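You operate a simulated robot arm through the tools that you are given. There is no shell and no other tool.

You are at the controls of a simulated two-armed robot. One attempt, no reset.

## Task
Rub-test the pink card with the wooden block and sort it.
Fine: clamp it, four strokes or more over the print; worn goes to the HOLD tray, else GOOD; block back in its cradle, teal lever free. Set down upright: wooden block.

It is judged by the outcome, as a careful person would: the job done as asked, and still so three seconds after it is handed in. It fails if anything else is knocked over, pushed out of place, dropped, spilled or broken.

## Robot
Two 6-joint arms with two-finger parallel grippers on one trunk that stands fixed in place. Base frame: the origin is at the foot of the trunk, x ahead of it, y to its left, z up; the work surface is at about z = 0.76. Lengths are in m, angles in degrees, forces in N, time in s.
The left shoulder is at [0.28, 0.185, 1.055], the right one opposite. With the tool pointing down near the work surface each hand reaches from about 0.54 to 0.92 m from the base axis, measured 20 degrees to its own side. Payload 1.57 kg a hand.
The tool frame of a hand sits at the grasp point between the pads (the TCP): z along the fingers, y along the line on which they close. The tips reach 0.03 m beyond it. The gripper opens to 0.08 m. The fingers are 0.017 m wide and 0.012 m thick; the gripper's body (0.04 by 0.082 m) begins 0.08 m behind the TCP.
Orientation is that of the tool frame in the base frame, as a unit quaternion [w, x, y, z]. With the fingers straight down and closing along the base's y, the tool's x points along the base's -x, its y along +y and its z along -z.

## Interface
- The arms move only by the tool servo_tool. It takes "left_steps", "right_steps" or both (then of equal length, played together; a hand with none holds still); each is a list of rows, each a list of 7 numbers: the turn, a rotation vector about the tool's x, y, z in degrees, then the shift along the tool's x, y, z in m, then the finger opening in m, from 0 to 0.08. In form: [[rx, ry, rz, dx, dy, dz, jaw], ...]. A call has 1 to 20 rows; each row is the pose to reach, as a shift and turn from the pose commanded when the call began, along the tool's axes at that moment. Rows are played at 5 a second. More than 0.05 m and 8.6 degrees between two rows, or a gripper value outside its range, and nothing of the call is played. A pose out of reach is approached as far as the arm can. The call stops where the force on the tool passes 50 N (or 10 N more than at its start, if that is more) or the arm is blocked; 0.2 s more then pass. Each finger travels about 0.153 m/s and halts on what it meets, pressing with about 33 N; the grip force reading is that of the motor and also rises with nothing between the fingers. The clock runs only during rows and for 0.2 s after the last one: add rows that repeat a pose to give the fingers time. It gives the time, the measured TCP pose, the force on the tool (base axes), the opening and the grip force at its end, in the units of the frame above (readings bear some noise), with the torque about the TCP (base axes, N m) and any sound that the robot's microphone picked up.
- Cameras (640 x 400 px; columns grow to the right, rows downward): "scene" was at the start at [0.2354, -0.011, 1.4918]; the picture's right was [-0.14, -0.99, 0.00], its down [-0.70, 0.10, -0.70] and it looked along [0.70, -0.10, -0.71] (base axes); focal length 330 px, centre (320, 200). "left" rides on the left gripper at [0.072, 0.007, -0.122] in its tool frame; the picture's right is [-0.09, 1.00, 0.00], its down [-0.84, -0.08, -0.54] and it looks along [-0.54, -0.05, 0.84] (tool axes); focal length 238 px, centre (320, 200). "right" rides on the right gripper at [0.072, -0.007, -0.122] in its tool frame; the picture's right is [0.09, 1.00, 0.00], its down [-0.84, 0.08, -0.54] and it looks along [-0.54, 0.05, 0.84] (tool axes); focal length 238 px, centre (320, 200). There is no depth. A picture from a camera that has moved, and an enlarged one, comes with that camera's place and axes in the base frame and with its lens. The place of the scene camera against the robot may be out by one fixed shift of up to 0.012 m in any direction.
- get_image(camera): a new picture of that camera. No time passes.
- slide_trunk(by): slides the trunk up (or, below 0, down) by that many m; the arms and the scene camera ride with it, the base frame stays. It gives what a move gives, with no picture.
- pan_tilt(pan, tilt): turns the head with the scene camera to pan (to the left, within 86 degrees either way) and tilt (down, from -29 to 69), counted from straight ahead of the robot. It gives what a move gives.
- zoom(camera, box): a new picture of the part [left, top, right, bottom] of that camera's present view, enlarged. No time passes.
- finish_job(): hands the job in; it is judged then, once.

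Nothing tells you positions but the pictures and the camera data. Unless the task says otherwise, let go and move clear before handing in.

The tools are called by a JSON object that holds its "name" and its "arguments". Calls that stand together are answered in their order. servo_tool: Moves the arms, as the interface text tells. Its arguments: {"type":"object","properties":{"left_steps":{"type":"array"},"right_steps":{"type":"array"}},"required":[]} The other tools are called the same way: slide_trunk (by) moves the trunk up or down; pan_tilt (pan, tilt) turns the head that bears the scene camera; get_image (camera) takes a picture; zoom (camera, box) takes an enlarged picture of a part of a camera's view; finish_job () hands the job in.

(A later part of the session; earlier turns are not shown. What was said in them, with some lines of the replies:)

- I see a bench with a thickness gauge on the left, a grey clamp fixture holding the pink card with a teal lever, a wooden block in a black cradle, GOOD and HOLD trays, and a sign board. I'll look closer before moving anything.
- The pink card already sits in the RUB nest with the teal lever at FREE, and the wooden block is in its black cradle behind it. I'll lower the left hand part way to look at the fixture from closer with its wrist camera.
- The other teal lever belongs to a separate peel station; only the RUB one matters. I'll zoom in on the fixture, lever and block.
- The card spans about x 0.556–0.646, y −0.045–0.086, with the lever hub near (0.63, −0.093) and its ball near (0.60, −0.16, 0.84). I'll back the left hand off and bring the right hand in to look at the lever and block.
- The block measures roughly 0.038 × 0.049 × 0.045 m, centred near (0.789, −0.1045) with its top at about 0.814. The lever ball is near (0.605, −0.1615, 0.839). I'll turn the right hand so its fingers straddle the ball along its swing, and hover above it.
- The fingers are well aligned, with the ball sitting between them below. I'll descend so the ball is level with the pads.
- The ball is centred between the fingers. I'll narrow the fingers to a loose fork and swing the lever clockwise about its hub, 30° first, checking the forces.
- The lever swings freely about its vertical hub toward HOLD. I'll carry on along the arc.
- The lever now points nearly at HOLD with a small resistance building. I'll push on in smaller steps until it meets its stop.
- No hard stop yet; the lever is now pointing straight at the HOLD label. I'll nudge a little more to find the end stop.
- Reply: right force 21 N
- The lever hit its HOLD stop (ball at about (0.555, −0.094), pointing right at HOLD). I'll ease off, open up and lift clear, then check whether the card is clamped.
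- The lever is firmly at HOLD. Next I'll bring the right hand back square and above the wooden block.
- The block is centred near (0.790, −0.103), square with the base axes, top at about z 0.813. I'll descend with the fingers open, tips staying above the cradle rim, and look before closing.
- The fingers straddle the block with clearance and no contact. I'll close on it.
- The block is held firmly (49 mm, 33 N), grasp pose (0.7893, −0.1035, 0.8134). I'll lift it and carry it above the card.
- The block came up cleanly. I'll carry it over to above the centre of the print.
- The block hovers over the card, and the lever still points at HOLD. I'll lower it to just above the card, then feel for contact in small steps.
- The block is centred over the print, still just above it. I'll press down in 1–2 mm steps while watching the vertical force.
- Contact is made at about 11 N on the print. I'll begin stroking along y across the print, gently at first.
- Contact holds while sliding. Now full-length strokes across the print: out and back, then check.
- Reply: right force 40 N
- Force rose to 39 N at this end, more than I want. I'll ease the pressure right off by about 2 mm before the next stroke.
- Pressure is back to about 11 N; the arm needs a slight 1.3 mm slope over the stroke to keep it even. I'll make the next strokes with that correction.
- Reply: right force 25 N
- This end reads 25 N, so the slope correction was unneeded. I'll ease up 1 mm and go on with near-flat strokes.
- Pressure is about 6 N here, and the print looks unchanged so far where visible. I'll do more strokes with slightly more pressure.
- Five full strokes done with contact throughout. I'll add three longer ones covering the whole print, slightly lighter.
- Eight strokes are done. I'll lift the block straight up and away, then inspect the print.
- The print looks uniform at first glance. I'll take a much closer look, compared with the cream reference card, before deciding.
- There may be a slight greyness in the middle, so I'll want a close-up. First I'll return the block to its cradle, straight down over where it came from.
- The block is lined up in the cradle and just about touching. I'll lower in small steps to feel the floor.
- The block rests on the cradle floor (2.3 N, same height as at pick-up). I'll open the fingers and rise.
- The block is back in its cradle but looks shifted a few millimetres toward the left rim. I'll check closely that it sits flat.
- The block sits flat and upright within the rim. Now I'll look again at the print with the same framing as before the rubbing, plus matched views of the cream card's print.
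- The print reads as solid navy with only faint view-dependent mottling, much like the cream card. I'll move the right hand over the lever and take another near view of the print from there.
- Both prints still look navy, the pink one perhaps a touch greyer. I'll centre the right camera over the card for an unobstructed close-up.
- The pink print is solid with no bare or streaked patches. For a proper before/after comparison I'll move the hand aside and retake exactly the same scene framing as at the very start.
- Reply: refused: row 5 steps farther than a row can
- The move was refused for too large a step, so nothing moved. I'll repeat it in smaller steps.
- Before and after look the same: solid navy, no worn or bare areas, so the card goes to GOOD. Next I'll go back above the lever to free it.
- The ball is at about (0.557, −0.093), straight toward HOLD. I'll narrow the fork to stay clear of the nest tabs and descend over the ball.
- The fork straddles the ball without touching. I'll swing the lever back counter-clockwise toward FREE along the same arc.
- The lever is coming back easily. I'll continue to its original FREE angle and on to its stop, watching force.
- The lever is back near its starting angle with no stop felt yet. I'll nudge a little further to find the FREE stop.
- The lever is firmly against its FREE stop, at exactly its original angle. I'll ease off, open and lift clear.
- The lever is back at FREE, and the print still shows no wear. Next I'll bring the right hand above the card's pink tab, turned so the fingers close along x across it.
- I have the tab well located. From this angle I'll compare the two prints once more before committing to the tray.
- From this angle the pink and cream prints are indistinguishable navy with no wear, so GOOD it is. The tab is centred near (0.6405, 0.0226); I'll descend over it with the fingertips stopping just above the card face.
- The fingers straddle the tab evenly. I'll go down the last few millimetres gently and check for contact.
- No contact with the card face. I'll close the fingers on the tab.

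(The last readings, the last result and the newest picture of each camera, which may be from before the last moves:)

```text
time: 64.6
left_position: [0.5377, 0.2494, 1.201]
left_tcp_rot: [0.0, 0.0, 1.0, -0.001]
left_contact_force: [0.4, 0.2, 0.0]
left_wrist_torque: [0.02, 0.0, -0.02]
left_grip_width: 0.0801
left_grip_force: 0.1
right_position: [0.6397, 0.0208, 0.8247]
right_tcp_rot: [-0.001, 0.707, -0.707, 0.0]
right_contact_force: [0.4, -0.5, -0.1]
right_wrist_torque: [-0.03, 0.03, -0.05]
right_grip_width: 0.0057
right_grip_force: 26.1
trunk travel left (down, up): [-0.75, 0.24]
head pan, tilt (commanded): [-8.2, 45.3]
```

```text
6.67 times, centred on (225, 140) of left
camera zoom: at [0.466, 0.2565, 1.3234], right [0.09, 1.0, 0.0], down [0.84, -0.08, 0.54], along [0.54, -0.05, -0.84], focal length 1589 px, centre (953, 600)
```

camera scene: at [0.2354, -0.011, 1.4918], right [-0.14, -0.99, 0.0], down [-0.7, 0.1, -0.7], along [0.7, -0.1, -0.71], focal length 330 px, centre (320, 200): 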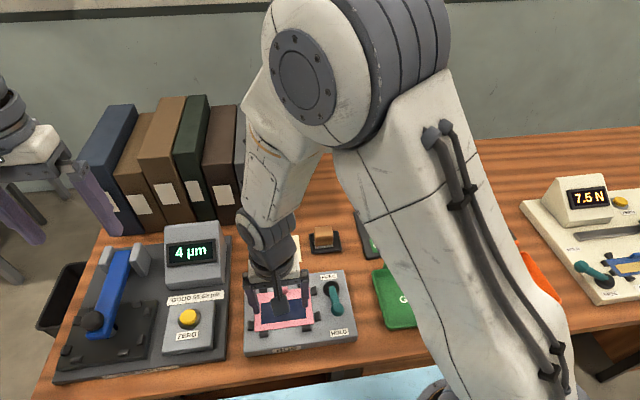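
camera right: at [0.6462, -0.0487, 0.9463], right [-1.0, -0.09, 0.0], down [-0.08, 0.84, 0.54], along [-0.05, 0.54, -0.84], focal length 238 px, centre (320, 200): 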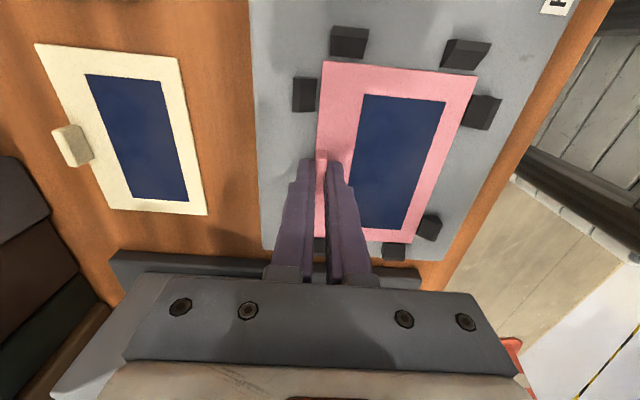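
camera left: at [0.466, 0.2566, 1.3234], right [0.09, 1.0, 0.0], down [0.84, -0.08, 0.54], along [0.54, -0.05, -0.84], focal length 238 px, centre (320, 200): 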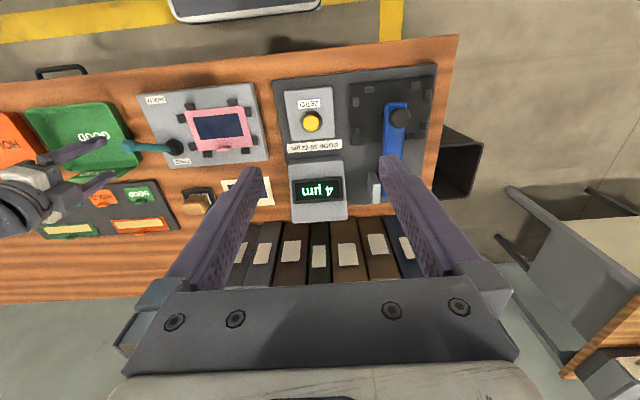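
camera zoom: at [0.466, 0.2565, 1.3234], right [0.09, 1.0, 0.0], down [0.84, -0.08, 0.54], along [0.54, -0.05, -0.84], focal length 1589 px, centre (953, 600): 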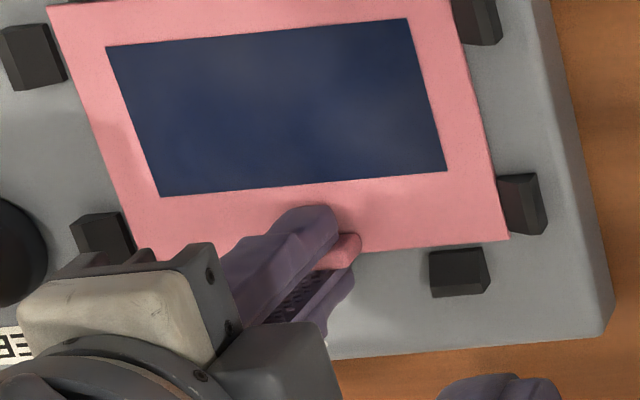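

The tab is gripped (about 6 mm thick, 26 N). I'll lift straight up slowly and check that the card comes free.

{"name": "servo_tool", "arguments": {"right_steps": [[0, 0, 0, 0, 0, -0.005, 0], [0, 0, 0, 0, 0, -0.012, 0], [0, 0, 0, 0, 0, -0.02, 0], [0, 0, 0, 0, 0, -0.03, 0], [0, 0, 0, 0, 0, -0.03, 0]]}}

{"name": "get_image", "arguments": {"camera": "right"}}

{"name": "zoom", "arguments": {"camera": "left", "box": [150, 80, 280, 180]}}

{"name": "zoom", "arguments": {"camera": "scene", "box": [235, 230, 385, 350]}}

```text
time: 65.8
left_position: [0.5368, 0.2486, 1.2002]
left_tcp_rot: [0.0, 0.0, 1.0, 0.0]
left_contact_force: [-0.2, 0.0, 0.6]
left_wrist_torque: [-0.01, 0.0, 0.01]
left_grip_width: 0.08
left_grip_force: 0.1
right_position: [0.6385, 0.0216, 0.8537]
right_tcp_rot: [0.0, -0.707, 0.707, 0.0]
right_contact_force: [-0.1, -0.3, 0.3]
right_wrist_torque: [0.02, -0.03, -0.03]
right_grip_width: 0.0058
right_grip_force: 26.0
trunk travel left (down, up): [-0.75, 0.24]
head pan, tilt (commanded): [-8.2, 45.3]
```

```text
taken
camera right: at [0.6452, -0.0487, 0.9767], right [-1.0, -0.09, 0.0], down [-0.08, 0.84, 0.54], along [-0.05, 0.54, -0.84], focal length 238 px, centre (320, 200)
```

right: 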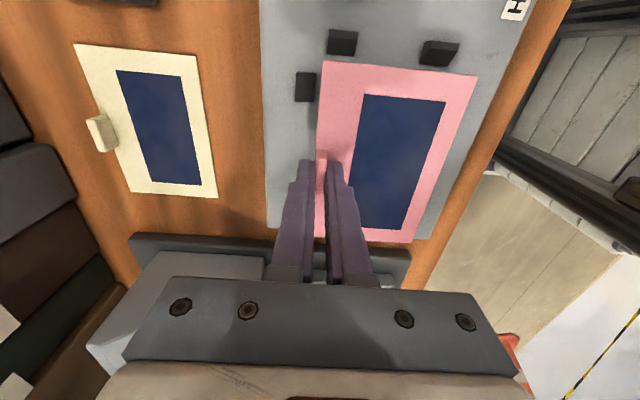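

```text
4.00 times, centred on (215, 130) of left
camera zoom: at [0.466, 0.2565, 1.3235], right [0.09, 1.0, 0.0], down [0.84, -0.08, 0.54], along [0.54, -0.05, -0.84], focal length 953 px, centre (740, 480)
```

zoom: 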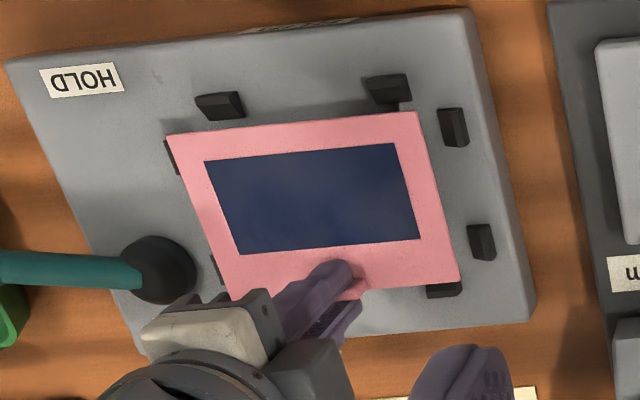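

```text
3.33 times, centred on (310, 290) of scene
camera zoom: at [0.2354, -0.0111, 1.4918], right [-0.14, -0.99, 0.0], down [-0.7, 0.1, -0.7], along [0.7, -0.1, -0.71], focal length 1099 px, centre (353, -100)
```

zoom: 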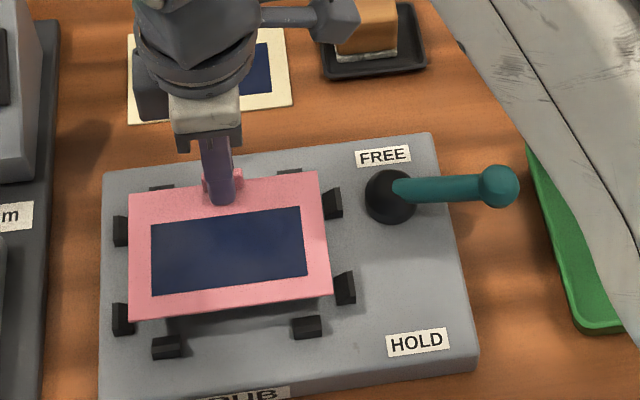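

The card is out, held level. I'll lift it well above the lever and then carry it over to the GOOD tray, centred near (0.600, −0.293).

{"name": "servo_tool", "arguments": {"right_steps": [[0, 0, 0, 0, 0, -0.025, 0], [0, 0, 0, 0, 0, -0.05, 0], [0, 0, 0, 0, 0, -0.075, 0], [0, 0, 0, 0, 0, -0.1, 0], [0, 0, 0, 0.02, 0, -0.1, 0], [0, 0, 0, 0.05, 0, -0.1, 0], [0, 0, 0, 0.08, 0, -0.1, 0], [0, 0, 0, 0.11, 0, -0.1, 0], [0, 0, 0, 0.14, 0, -0.1, 0], [0, 0, 0, 0.17, 0, -0.1, 0], [0, 0, 0, 0.2, 0.001, -0.1, 0], [0, 0, 0, 0.23, 0.002, -0.1, 0], [0, 0, 0, 0.26, 0.003, -0.1, 0], [0, 0, 0, 0.29, 0.004, -0.1, 0], [0, 0, 0, 0.313, 0.004, -0.1, 0], [0, 0, 0, 0.313, 0.004, -0.1, 0]]}}

{"name": "get_image", "arguments": {"camera": "right"}}

{"name": "get_image", "arguments": {"camera": "scene"}}

{"name": "get_image", "arguments": {"camera": "left"}}

```text
time: 69.2
left_position: [0.5379, 0.2498, 1.2012]
left_tcp_rot: [0.0, 0.0, 1.0, 0.0]
left_contact_force: [-0.8, -0.1, -0.5]
left_wrist_torque: [-0.02, 0.01, -0.02]
left_grip_width: 0.0801
left_grip_force: 0.0
right_position: [0.6326, -0.2929, 0.9557]
right_tcp_rot: [0.0, 0.707, -0.707, 0.0]
right_contact_force: [-0.3, -0.6, -0.2]
right_wrist_torque: [0.03, -0.01, -0.02]
right_grip_width: 0.0056
right_grip_force: 25.5
trunk travel left (down, up): [-0.75, 0.24]
head pan, tilt (commanded): [-8.2, 45.3]
```

```text
taken
camera right: at [0.6393, -0.3637, 1.078], right [-1.0, -0.09, 0.0], down [-0.08, 0.84, 0.54], along [-0.05, 0.54, -0.84], focal length 238 px, centre (320, 200)
```

right: 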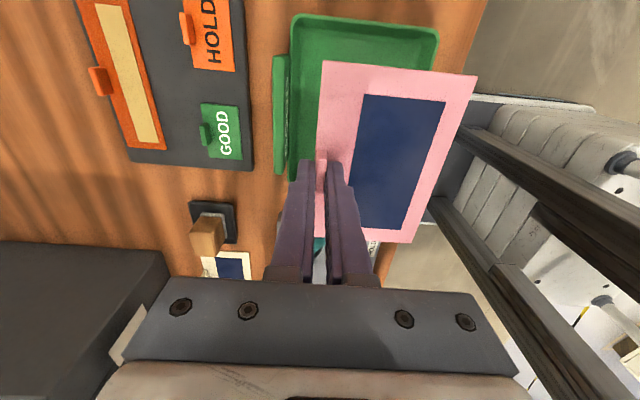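

```text
taken
camera scene: at [0.2354, -0.0113, 1.4918], right [-0.14, -0.99, 0.0], down [-0.7, 0.1, -0.7], along [0.7, -0.1, -0.71], focal length 330 px, centre (320, 200)
```

scene: 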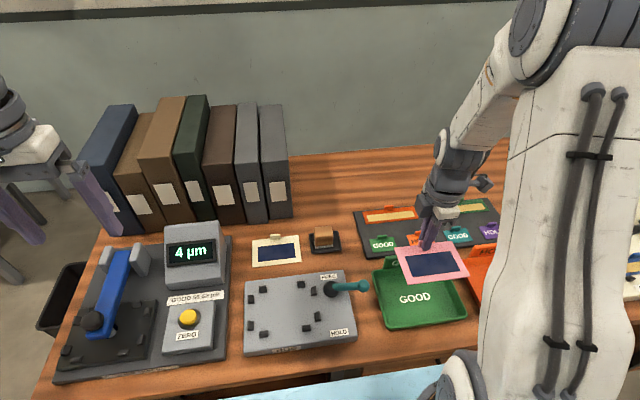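

```text
taken
camera left: at [0.466, 0.2563, 1.3235], right [0.09, 1.0, 0.0], down [0.84, -0.08, 0.54], along [0.54, -0.05, -0.84], focal length 238 px, centre (320, 200)
```

left: 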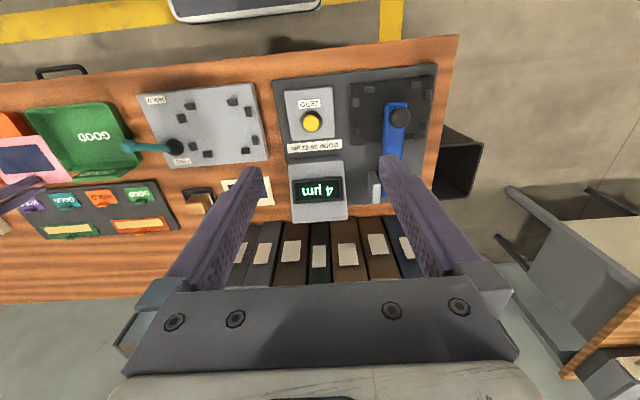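

The card hangs level over the GOOD tray, well inside its rim in plan. I'll lower it most of the way and check.

{"name": "servo_tool", "arguments": {"right_steps": [[0, 0, 0, 0, 0, 0.03, 0], [0, 0, 0, 0, 0, 0.06, 0], [0, 0, 0, 0, 0, 0.09, 0], [0, 0, 0, 0, 0, 0.115, 0], [0, 0, 0, 0, 0, 0.13, 0], [0, 0, 0, 0, 0, 0.14, 0], [0, 0, 0, 0, 0, 0.14, 0]]}}

{"name": "get_image", "arguments": {"camera": "right"}}

{"name": "zoom", "arguments": {"camera": "scene", "box": [360, 220, 500, 340]}}

{"name": "zoom", "arguments": {"camera": "left", "box": [0, 80, 150, 210]}}

```text
time: 70.8
left_position: [0.5369, 0.2492, 1.2011]
left_tcp_rot: [0.001, 0.0, 1.0, 0.0]
left_contact_force: [0.6, -0.2, -0.1]
left_wrist_torque: [-0.01, 0.02, -0.01]
left_grip_width: 0.08
left_grip_force: 0.1
right_position: [0.6352, -0.2902, 0.8136]
right_tcp_rot: [0.0, 0.708, -0.707, 0.0]
right_contact_force: [0.3, 0.2, -0.5]
right_wrist_torque: [0.04, 0.02, -0.03]
right_grip_width: 0.0055
right_grip_force: 26.1
trunk travel left (down, up): [-0.75, 0.24]
head pan, tilt (commanded): [-8.2, 45.3]
```

```text
taken
camera right: at [0.6421, -0.3598, 0.9358], right [-1.0, -0.09, 0.0], down [-0.08, 0.84, 0.54], along [-0.05, 0.54, -0.84], focal length 238 px, centre (320, 200)
```

right: 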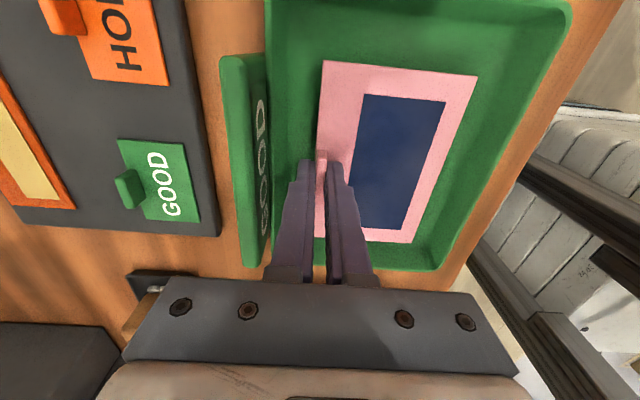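

```text
3.33 times, centred on (430, 280) of scene
camera zoom: at [0.2355, -0.0112, 1.4918], right [-0.14, -0.99, 0.0], down [-0.7, 0.1, -0.7], along [0.7, -0.1, -0.71], focal length 1099 px, centre (-47, -67)
```

zoom: 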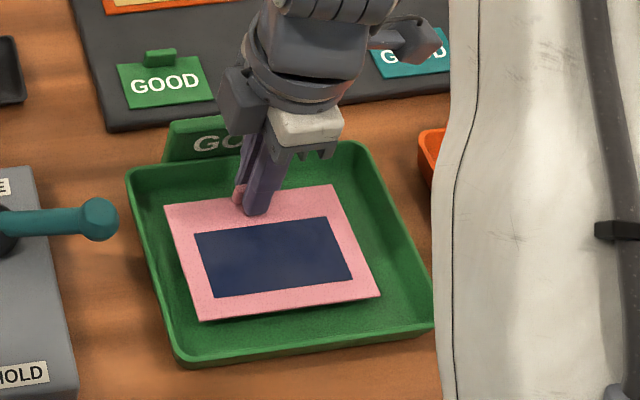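

```text
3.08 times, centred on (75, 145) of left
camera zoom: at [0.4661, 0.2564, 1.3234], right [0.09, 1.0, 0.0], down [0.84, -0.08, 0.54], along [0.54, -0.05, -0.84], focal length 733 px, centre (1074, 369)
```

zoom: 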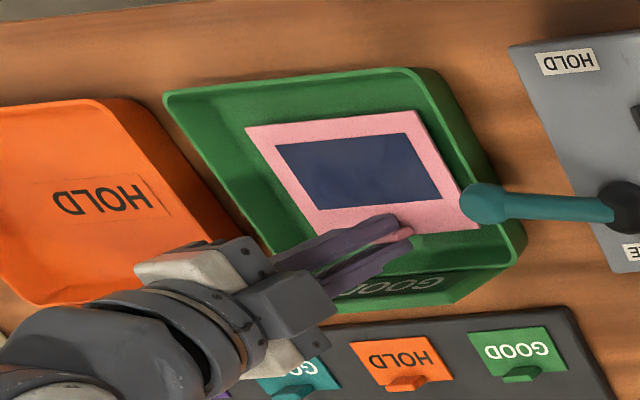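

The card is inside the rim, nearly centred. I'll lower in small steps to feel the tray floor.

{"name": "servo_tool", "arguments": {"right_steps": [[0, 0, 0, 0, 0, 0.003, 0], [0, 0, 0, 0, 0, 0.006, 0], [0, 0, 0, 0, 0, 0.008, 0], [0, 0, 0, 0, 0, 0.008, 0]]}}

```text
time: 71.8
left_position: [0.5387, 0.2492, 1.1996]
left_tcp_rot: [0.0, 0.0, 1.0, -0.001]
left_contact_force: [-0.4, 0.4, 0.1]
left_wrist_torque: [-0.01, -0.03, -0.02]
left_grip_width: 0.08
left_grip_force: 0.1
right_position: [0.6349, -0.2909, 0.8054]
right_tcp_rot: [0.0, -0.707, 0.707, 0.001]
right_contact_force: [-0.1, -0.1, -0.3]
right_wrist_torque: [-0.01, 0.0, -0.02]
right_grip_width: 0.0057
right_grip_force: 26.0
trunk travel left (down, up): [-0.75, 0.24]
head pan, tilt (commanded): [-8.2, 45.3]
```

{"name": "servo_tool", "arguments": {"right_steps": [[0, 0, 0, 0, 0, 0.002, 0], [0, 0, 0, 0, 0, 0.004, 0], [0, 0, 0, 0, 0, 0.004, 0]]}}

{"name": "zoom", "arguments": {"camera": "scene", "box": [360, 220, 500, 340]}}

```text
time: 72.6
left_position: [0.5374, 0.2491, 1.2008]
left_tcp_rot: [-0.001, 0.0, 1.0, 0.0]
left_contact_force: [-0.1, -0.1, 0.1]
left_wrist_torque: [-0.03, 0.02, -0.02]
left_grip_width: 0.08
left_grip_force: 0.0
right_position: [0.6347, -0.2919, 0.8006]
right_tcp_rot: [0.0, 0.707, -0.707, 0.0]
right_contact_force: [0.1, -0.3, -0.4]
right_wrist_torque: [0.0, 0.01, 0.0]
right_grip_width: 0.0057
right_grip_force: 25.7
trunk travel left (down, up): [-0.75, 0.24]
head pan, tilt (commanded): [-8.2, 45.3]
```

```text
3.33 times, centred on (430, 280) of scene
camera zoom: at [0.2355, -0.0112, 1.4918], right [-0.14, -0.99, 0.0], down [-0.7, 0.1, -0.7], along [0.7, -0.1, -0.71], focal length 1099 px, centre (-47, -67)
```

zoom: 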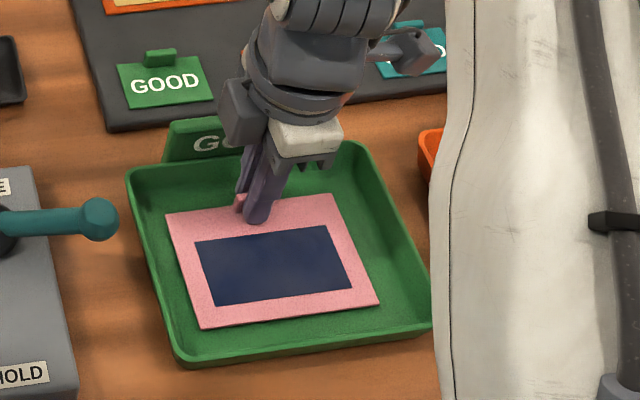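

Still no contact; the floor must be only a few millimetres lower. I'll continue gently.

{"name": "servo_tool", "arguments": {"right_steps": [[0, 0, 0, 0, 0, 0.001, 0], [0, 0, 0, 0, 0, 0.002, 0], [0, 0, 0, 0, 0, 0.002, 0]]}}

```text
time: 73.4
left_position: [0.5371, 0.2507, 1.2016]
left_tcp_rot: [0.0, 0.0, 1.0, 0.0]
left_contact_force: [-0.1, 0.1, 0.2]
left_wrist_torque: [0.01, 0.0, 0.02]
left_grip_width: 0.08
left_grip_force: 0.0
right_position: [0.6361, -0.2915, 0.7997]
right_tcp_rot: [0.0, 0.708, -0.707, 0.0]
right_contact_force: [0.4, -0.2, 0.0]
right_wrist_torque: [-0.01, -0.02, 0.01]
right_grip_width: 0.0061
right_grip_force: 26.2
trunk travel left (down, up): [-0.75, 0.24]
head pan, tilt (commanded): [-8.2, 45.3]
```

{"name": "servo_tool", "arguments": {"right_steps": [[0, 0, 0, 0, 0, 0.001, 0], [0, 0, 0, 0, 0, 0.002, 0], [0, 0, 0, 0, 0, 0.002, 0]]}}

{"name": "zoom", "arguments": {"camera": "scene", "box": [380, 250, 480, 330]}}

```text
time: 74.2
left_position: [0.5363, 0.2499, 1.2017]
left_tcp_rot: [0.001, -0.001, 1.0, -0.001]
left_contact_force: [-1.1, -0.9, -0.7]
left_wrist_torque: [0.0, 0.03, 0.01]
left_grip_width: 0.0801
left_grip_force: 0.0
right_position: [0.6356, -0.2922, 0.7982]
right_tcp_rot: [0.001, 0.707, -0.707, 0.001]
right_contact_force: [-0.4, 2.3, 23.8]
right_wrist_torque: [0.1, 0.14, -0.01]
right_grip_width: 0.0057
right_grip_force: 25.7
trunk travel left (down, up): [-0.75, 0.24]
head pan, tilt (commanded): [-8.2, 45.3]
```

```text
5.00 times, centred on (430, 290) of scene
camera zoom: at [0.2344, -0.0106, 1.4923], right [-0.14, -0.99, 0.0], down [-0.7, 0.1, -0.7], along [0.7, -0.1, -0.71], focal length 1649 px, centre (-230, -250)
```

zoom: 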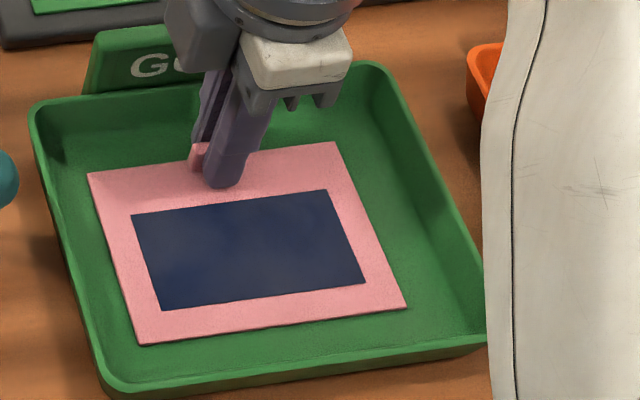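

The card has met the floor. I'll relieve the pressure by a bit over a millimetre, then open slightly and lift straight up.

{"name": "servo_tool", "arguments": {"right_steps": [[0, 0, 0, 0, 0, -0.0015, 0], [0, 0, 0, 0, 0, -0.0015, 0.008], [0, 0, 0, 0, 0, -0.0015, 0.014], [0, 0, 0, 0, 0, -0.0015, 0.02], [0, 0, 0, 0, 0, -0.0015, 0.022], [0, 0, 0, 0, 0, -0.01, 0.022], [0, 0, 0, 0, 0, -0.03, 0.022], [0, 0, 0, 0, 0, -0.06, 0.022], [0, 0, 0, 0, 0, -0.1, 0.03], [0, 0, 0, 0, 0, -0.14, 0.04], [0, 0, 0, 0, 0, -0.14, 0.04]]}}

{"name": "get_image", "arguments": {"camera": "right"}}

{"name": "get_image", "arguments": {"camera": "scene"}}

{"name": "zoom", "arguments": {"camera": "scene", "box": [360, 230, 490, 340]}}

```text
time: 76.6
left_position: [0.5374, 0.2491, 1.2004]
left_tcp_rot: [0.001, 0.0, 1.0, 0.0]
left_contact_force: [0.0, -0.3, 0.2]
left_wrist_torque: [0.03, 0.01, 0.0]
left_grip_width: 0.0799
left_grip_force: 0.0
right_position: [0.634, -0.2909, 0.9379]
right_tcp_rot: [0.0, 0.708, -0.706, 0.001]
right_contact_force: [0.0, 0.9, 0.9]
right_wrist_torque: [0.0, -0.03, 0.03]
right_grip_width: 0.04
right_grip_force: 0.0
trunk travel left (down, up): [-0.75, 0.24]
head pan, tilt (commanded): [-8.2, 45.3]
```

```text
taken
camera right: at [0.6406, -0.3603, 1.0599], right [-1.0, -0.09, 0.0], down [-0.08, 0.84, 0.54], along [-0.05, 0.54, -0.84], focal length 238 px, centre (320, 200)
```

right: 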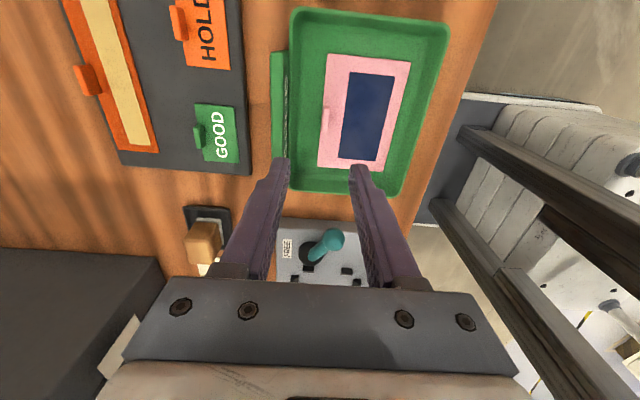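

```text
taken
camera scene: at [0.2352, -0.0111, 1.4919], right [-0.14, -0.99, 0.0], down [-0.7, 0.1, -0.7], along [0.7, -0.1, -0.71], focal length 330 px, centre (320, 200)
```

scene: 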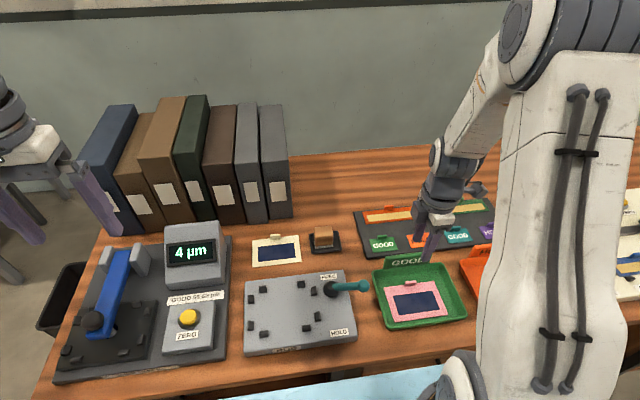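

```text
3.64 times, centred on (425, 285) of scene
camera zoom: at [0.2352, -0.0111, 1.4919], right [-0.14, -0.99, 0.0], down [-0.7, 0.1, -0.7], along [0.7, -0.1, -0.71], focal length 1199 px, centre (-62, -109)
```

zoom: 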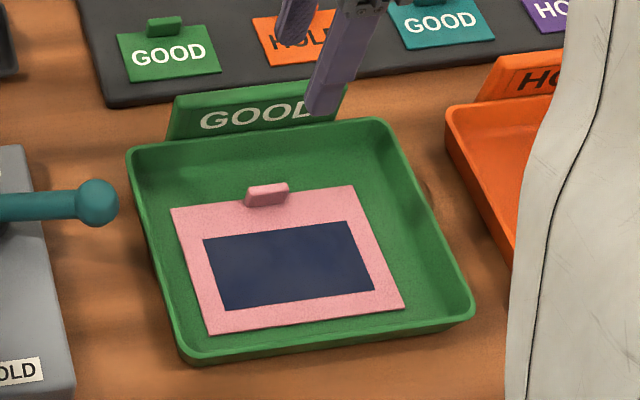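

The card lies flat in the GOOD tray and the hand is clear of it. I'll retract the right arm to its starting area for a final look at everything.

{"name": "servo_tool", "arguments": {"right_steps": [[0, 0, 8, 0, 0, -0.03, 0.05], [0, 0, 16, 0, 0, -0.06, 0.06], [0, 0, 24, 0.01, 0.015, -0.09, 0.07], [0, 0, 32, 0.02, 0.03, -0.11, 0.08], [0, 0, 40, 0.03, 0.045, -0.13, 0.08], [0, 0, 48, 0.04, 0.06, -0.15, 0.08], [0, 0, 56, 0.05, 0.075, -0.16, 0.08], [0, 0, 64, 0.06, 0.095, -0.16, 0.08], [0, 0, 72, 0.07, 0.115, -0.16, 0.08], [0, 0, 80, 0.08, 0.135, -0.16, 0.08], [0, 0, 88, 0.09, 0.155, -0.16, 0.08], [0, 0, 90, 0.09, 0.155, -0.16, 0.08]]}}

{"name": "get_image", "arguments": {"camera": "scene"}}

{"name": "get_image", "arguments": {"camera": "right"}}

{"name": "zoom", "arguments": {"camera": "scene", "box": [235, 210, 480, 360]}}

{"name": "zoom", "arguments": {"camera": "scene", "box": [300, 215, 400, 305]}}

```text
time: 79.2
left_position: [0.5377, 0.2493, 1.2015]
left_tcp_rot: [0.0, 0.0, 1.0, 0.0]
left_contact_force: [0.5, -0.2, -0.9]
left_wrist_torque: [0.02, -0.01, 0.0]
left_grip_width: 0.08
left_grip_force: 0.1
right_position: [0.481, -0.3805, 1.0975]
right_tcp_rot: [0.0, 0.0, 1.0, 0.0]
right_contact_force: [0.0, 0.4, -0.7]
right_wrist_torque: [-0.03, 0.0, 0.0]
right_grip_width: 0.0802
right_grip_force: 0.0
trunk travel left (down, up): [-0.75, 0.24]
head pan, tilt (commanded): [-8.2, 45.3]
```

```text
taken
camera scene: at [0.2353, -0.0112, 1.4918], right [-0.14, -0.99, 0.0], down [-0.7, 0.1, -0.7], along [0.7, -0.1, -0.71], focal length 330 px, centre (320, 200)
```

scene: 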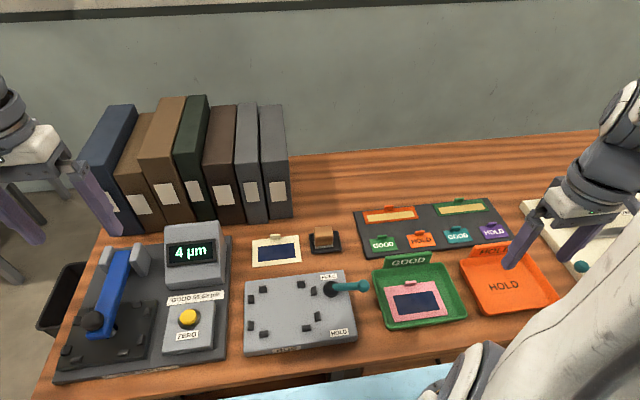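

```text
taken
camera right: at [0.4076, -0.3852, 1.219], right [-0.09, 1.0, 0.0], down [0.84, 0.08, 0.54], along [0.54, 0.05, -0.84], focal length 238 px, centre (320, 200)
```

right: 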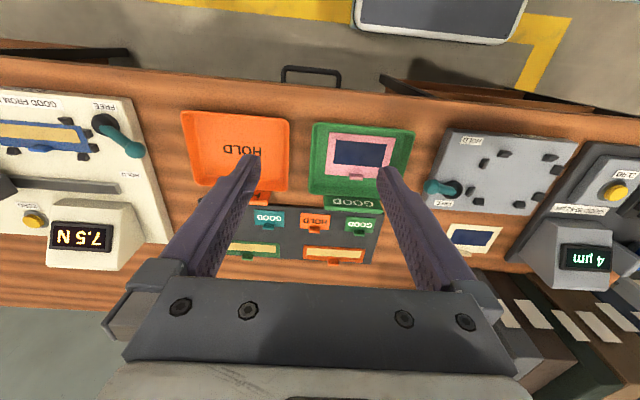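

```text
2.61 times, centred on (358, 285) of scene
camera zoom: at [0.2353, -0.0112, 1.4918], right [-0.14, -0.99, 0.0], down [-0.7, 0.1, -0.7], along [0.7, -0.1, -0.71], focal length 861 px, centre (222, -22)
```

zoom: 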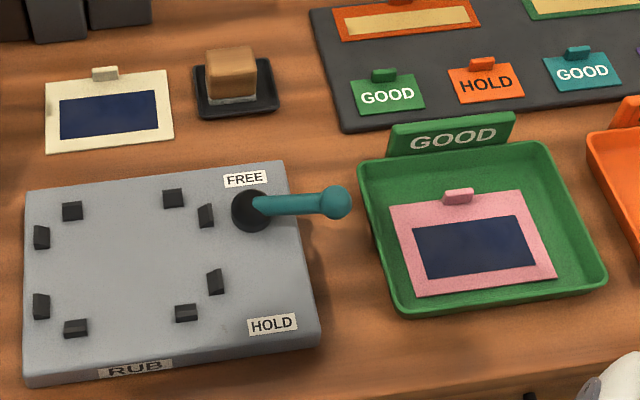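

```text
4.44 times, centred on (350, 260) of scene
camera zoom: at [0.2353, -0.0112, 1.4918], right [-0.14, -0.99, 0.0], down [-0.7, 0.1, -0.7], along [0.7, -0.1, -0.71], focal length 1465 px, centre (187, -67)
```

zoom: 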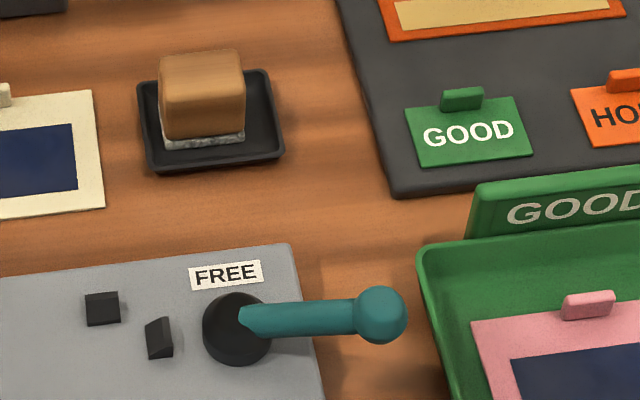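

Everything is in place. One last close look at the rubbed print in the tray versus the cream card before handing in.

{"name": "zoom", "arguments": {"camera": "right", "box": [310, 115, 420, 200]}}

{"name": "zoom", "arguments": {"camera": "right", "box": [400, 110, 600, 270]}}

{"name": "zoom", "arguments": {"camera": "scene", "box": [380, 275, 455, 325]}}

```text
4.71 times, centred on (365, 158) of right
camera zoom: at [0.4076, -0.3852, 1.219], right [-0.09, 1.0, 0.0], down [0.84, 0.08, 0.54], along [0.54, 0.05, -0.84], focal length 1122 px, centre (108, 400)
```

zoom: 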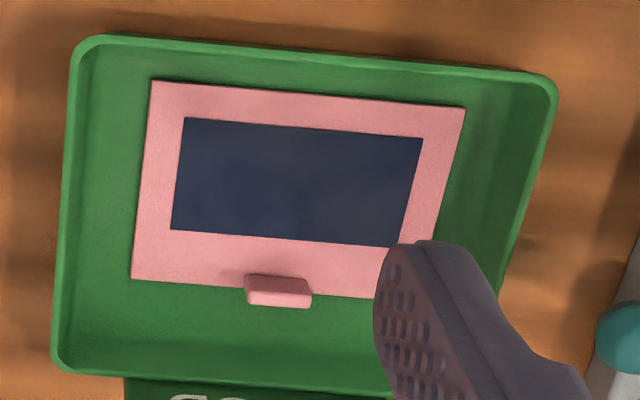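

```text
2.50 times, centred on (500, 190) of right
camera zoom: at [0.4076, -0.3852, 1.219], right [-0.09, 1.0, 0.0], down [0.84, 0.08, 0.54], along [0.54, 0.05, -0.84], focal length 596 px, centre (-130, 225)
```

zoom: 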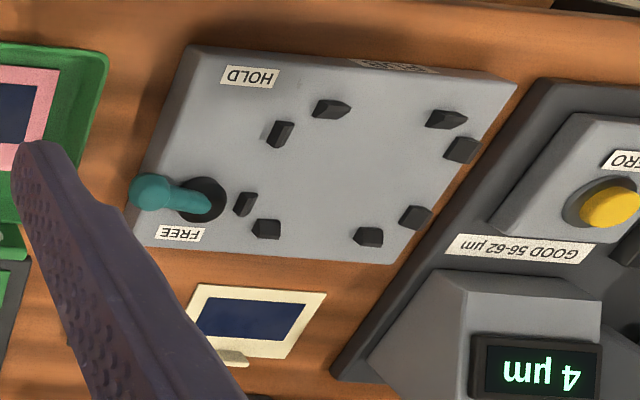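

```text
8.00 times, centred on (418, 300) of scene
camera zoom: at [0.2353, -0.0112, 1.4918], right [-0.14, -0.99, 0.0], down [-0.7, 0.1, -0.7], along [0.7, -0.1, -0.71], focal length 2638 px, centre (-460, -600)
```

zoom: 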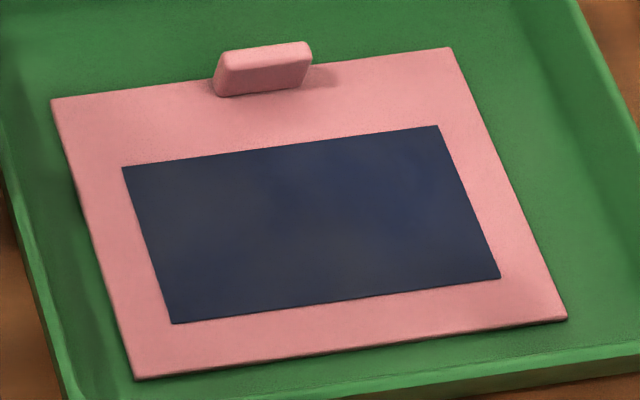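

The print is solid and unworn, and the card lies flat in the GOOD tray. The block is upright in its cradle, the RUB lever is at FREE and both hands are clear, so I'm handing in.

{"name": "finish_job", "arguments": {}}

```text
The job is handed in.
```

The pink card passed the rub test and is lying flat in the GOOD tray. I've handed the job in.

- **Clamp:** I swung the teal lever to its HOLD stop before rubbing. It is now back at its FREE stop, where it started.
- **Rub:** I made eight strokes along the print with the wooden block, mostly at about 6–25 N. The force peaked at 39 N at the end of the first full stroke, so I eased off before going on.
- **Verdict:** After rubbing, the print was solid navy with no streaks or bare patches. In some views it looked slightly greyer than the cream card's print. From an angle showing both side by side they looked the same, so I put it down to lighting.
- **Block:** It is upright and flat in its cradle, about 5 mm to the left of where it first sat but inside the rim.

Nothing else looked out of place in the final pictures, and both hands were clear.
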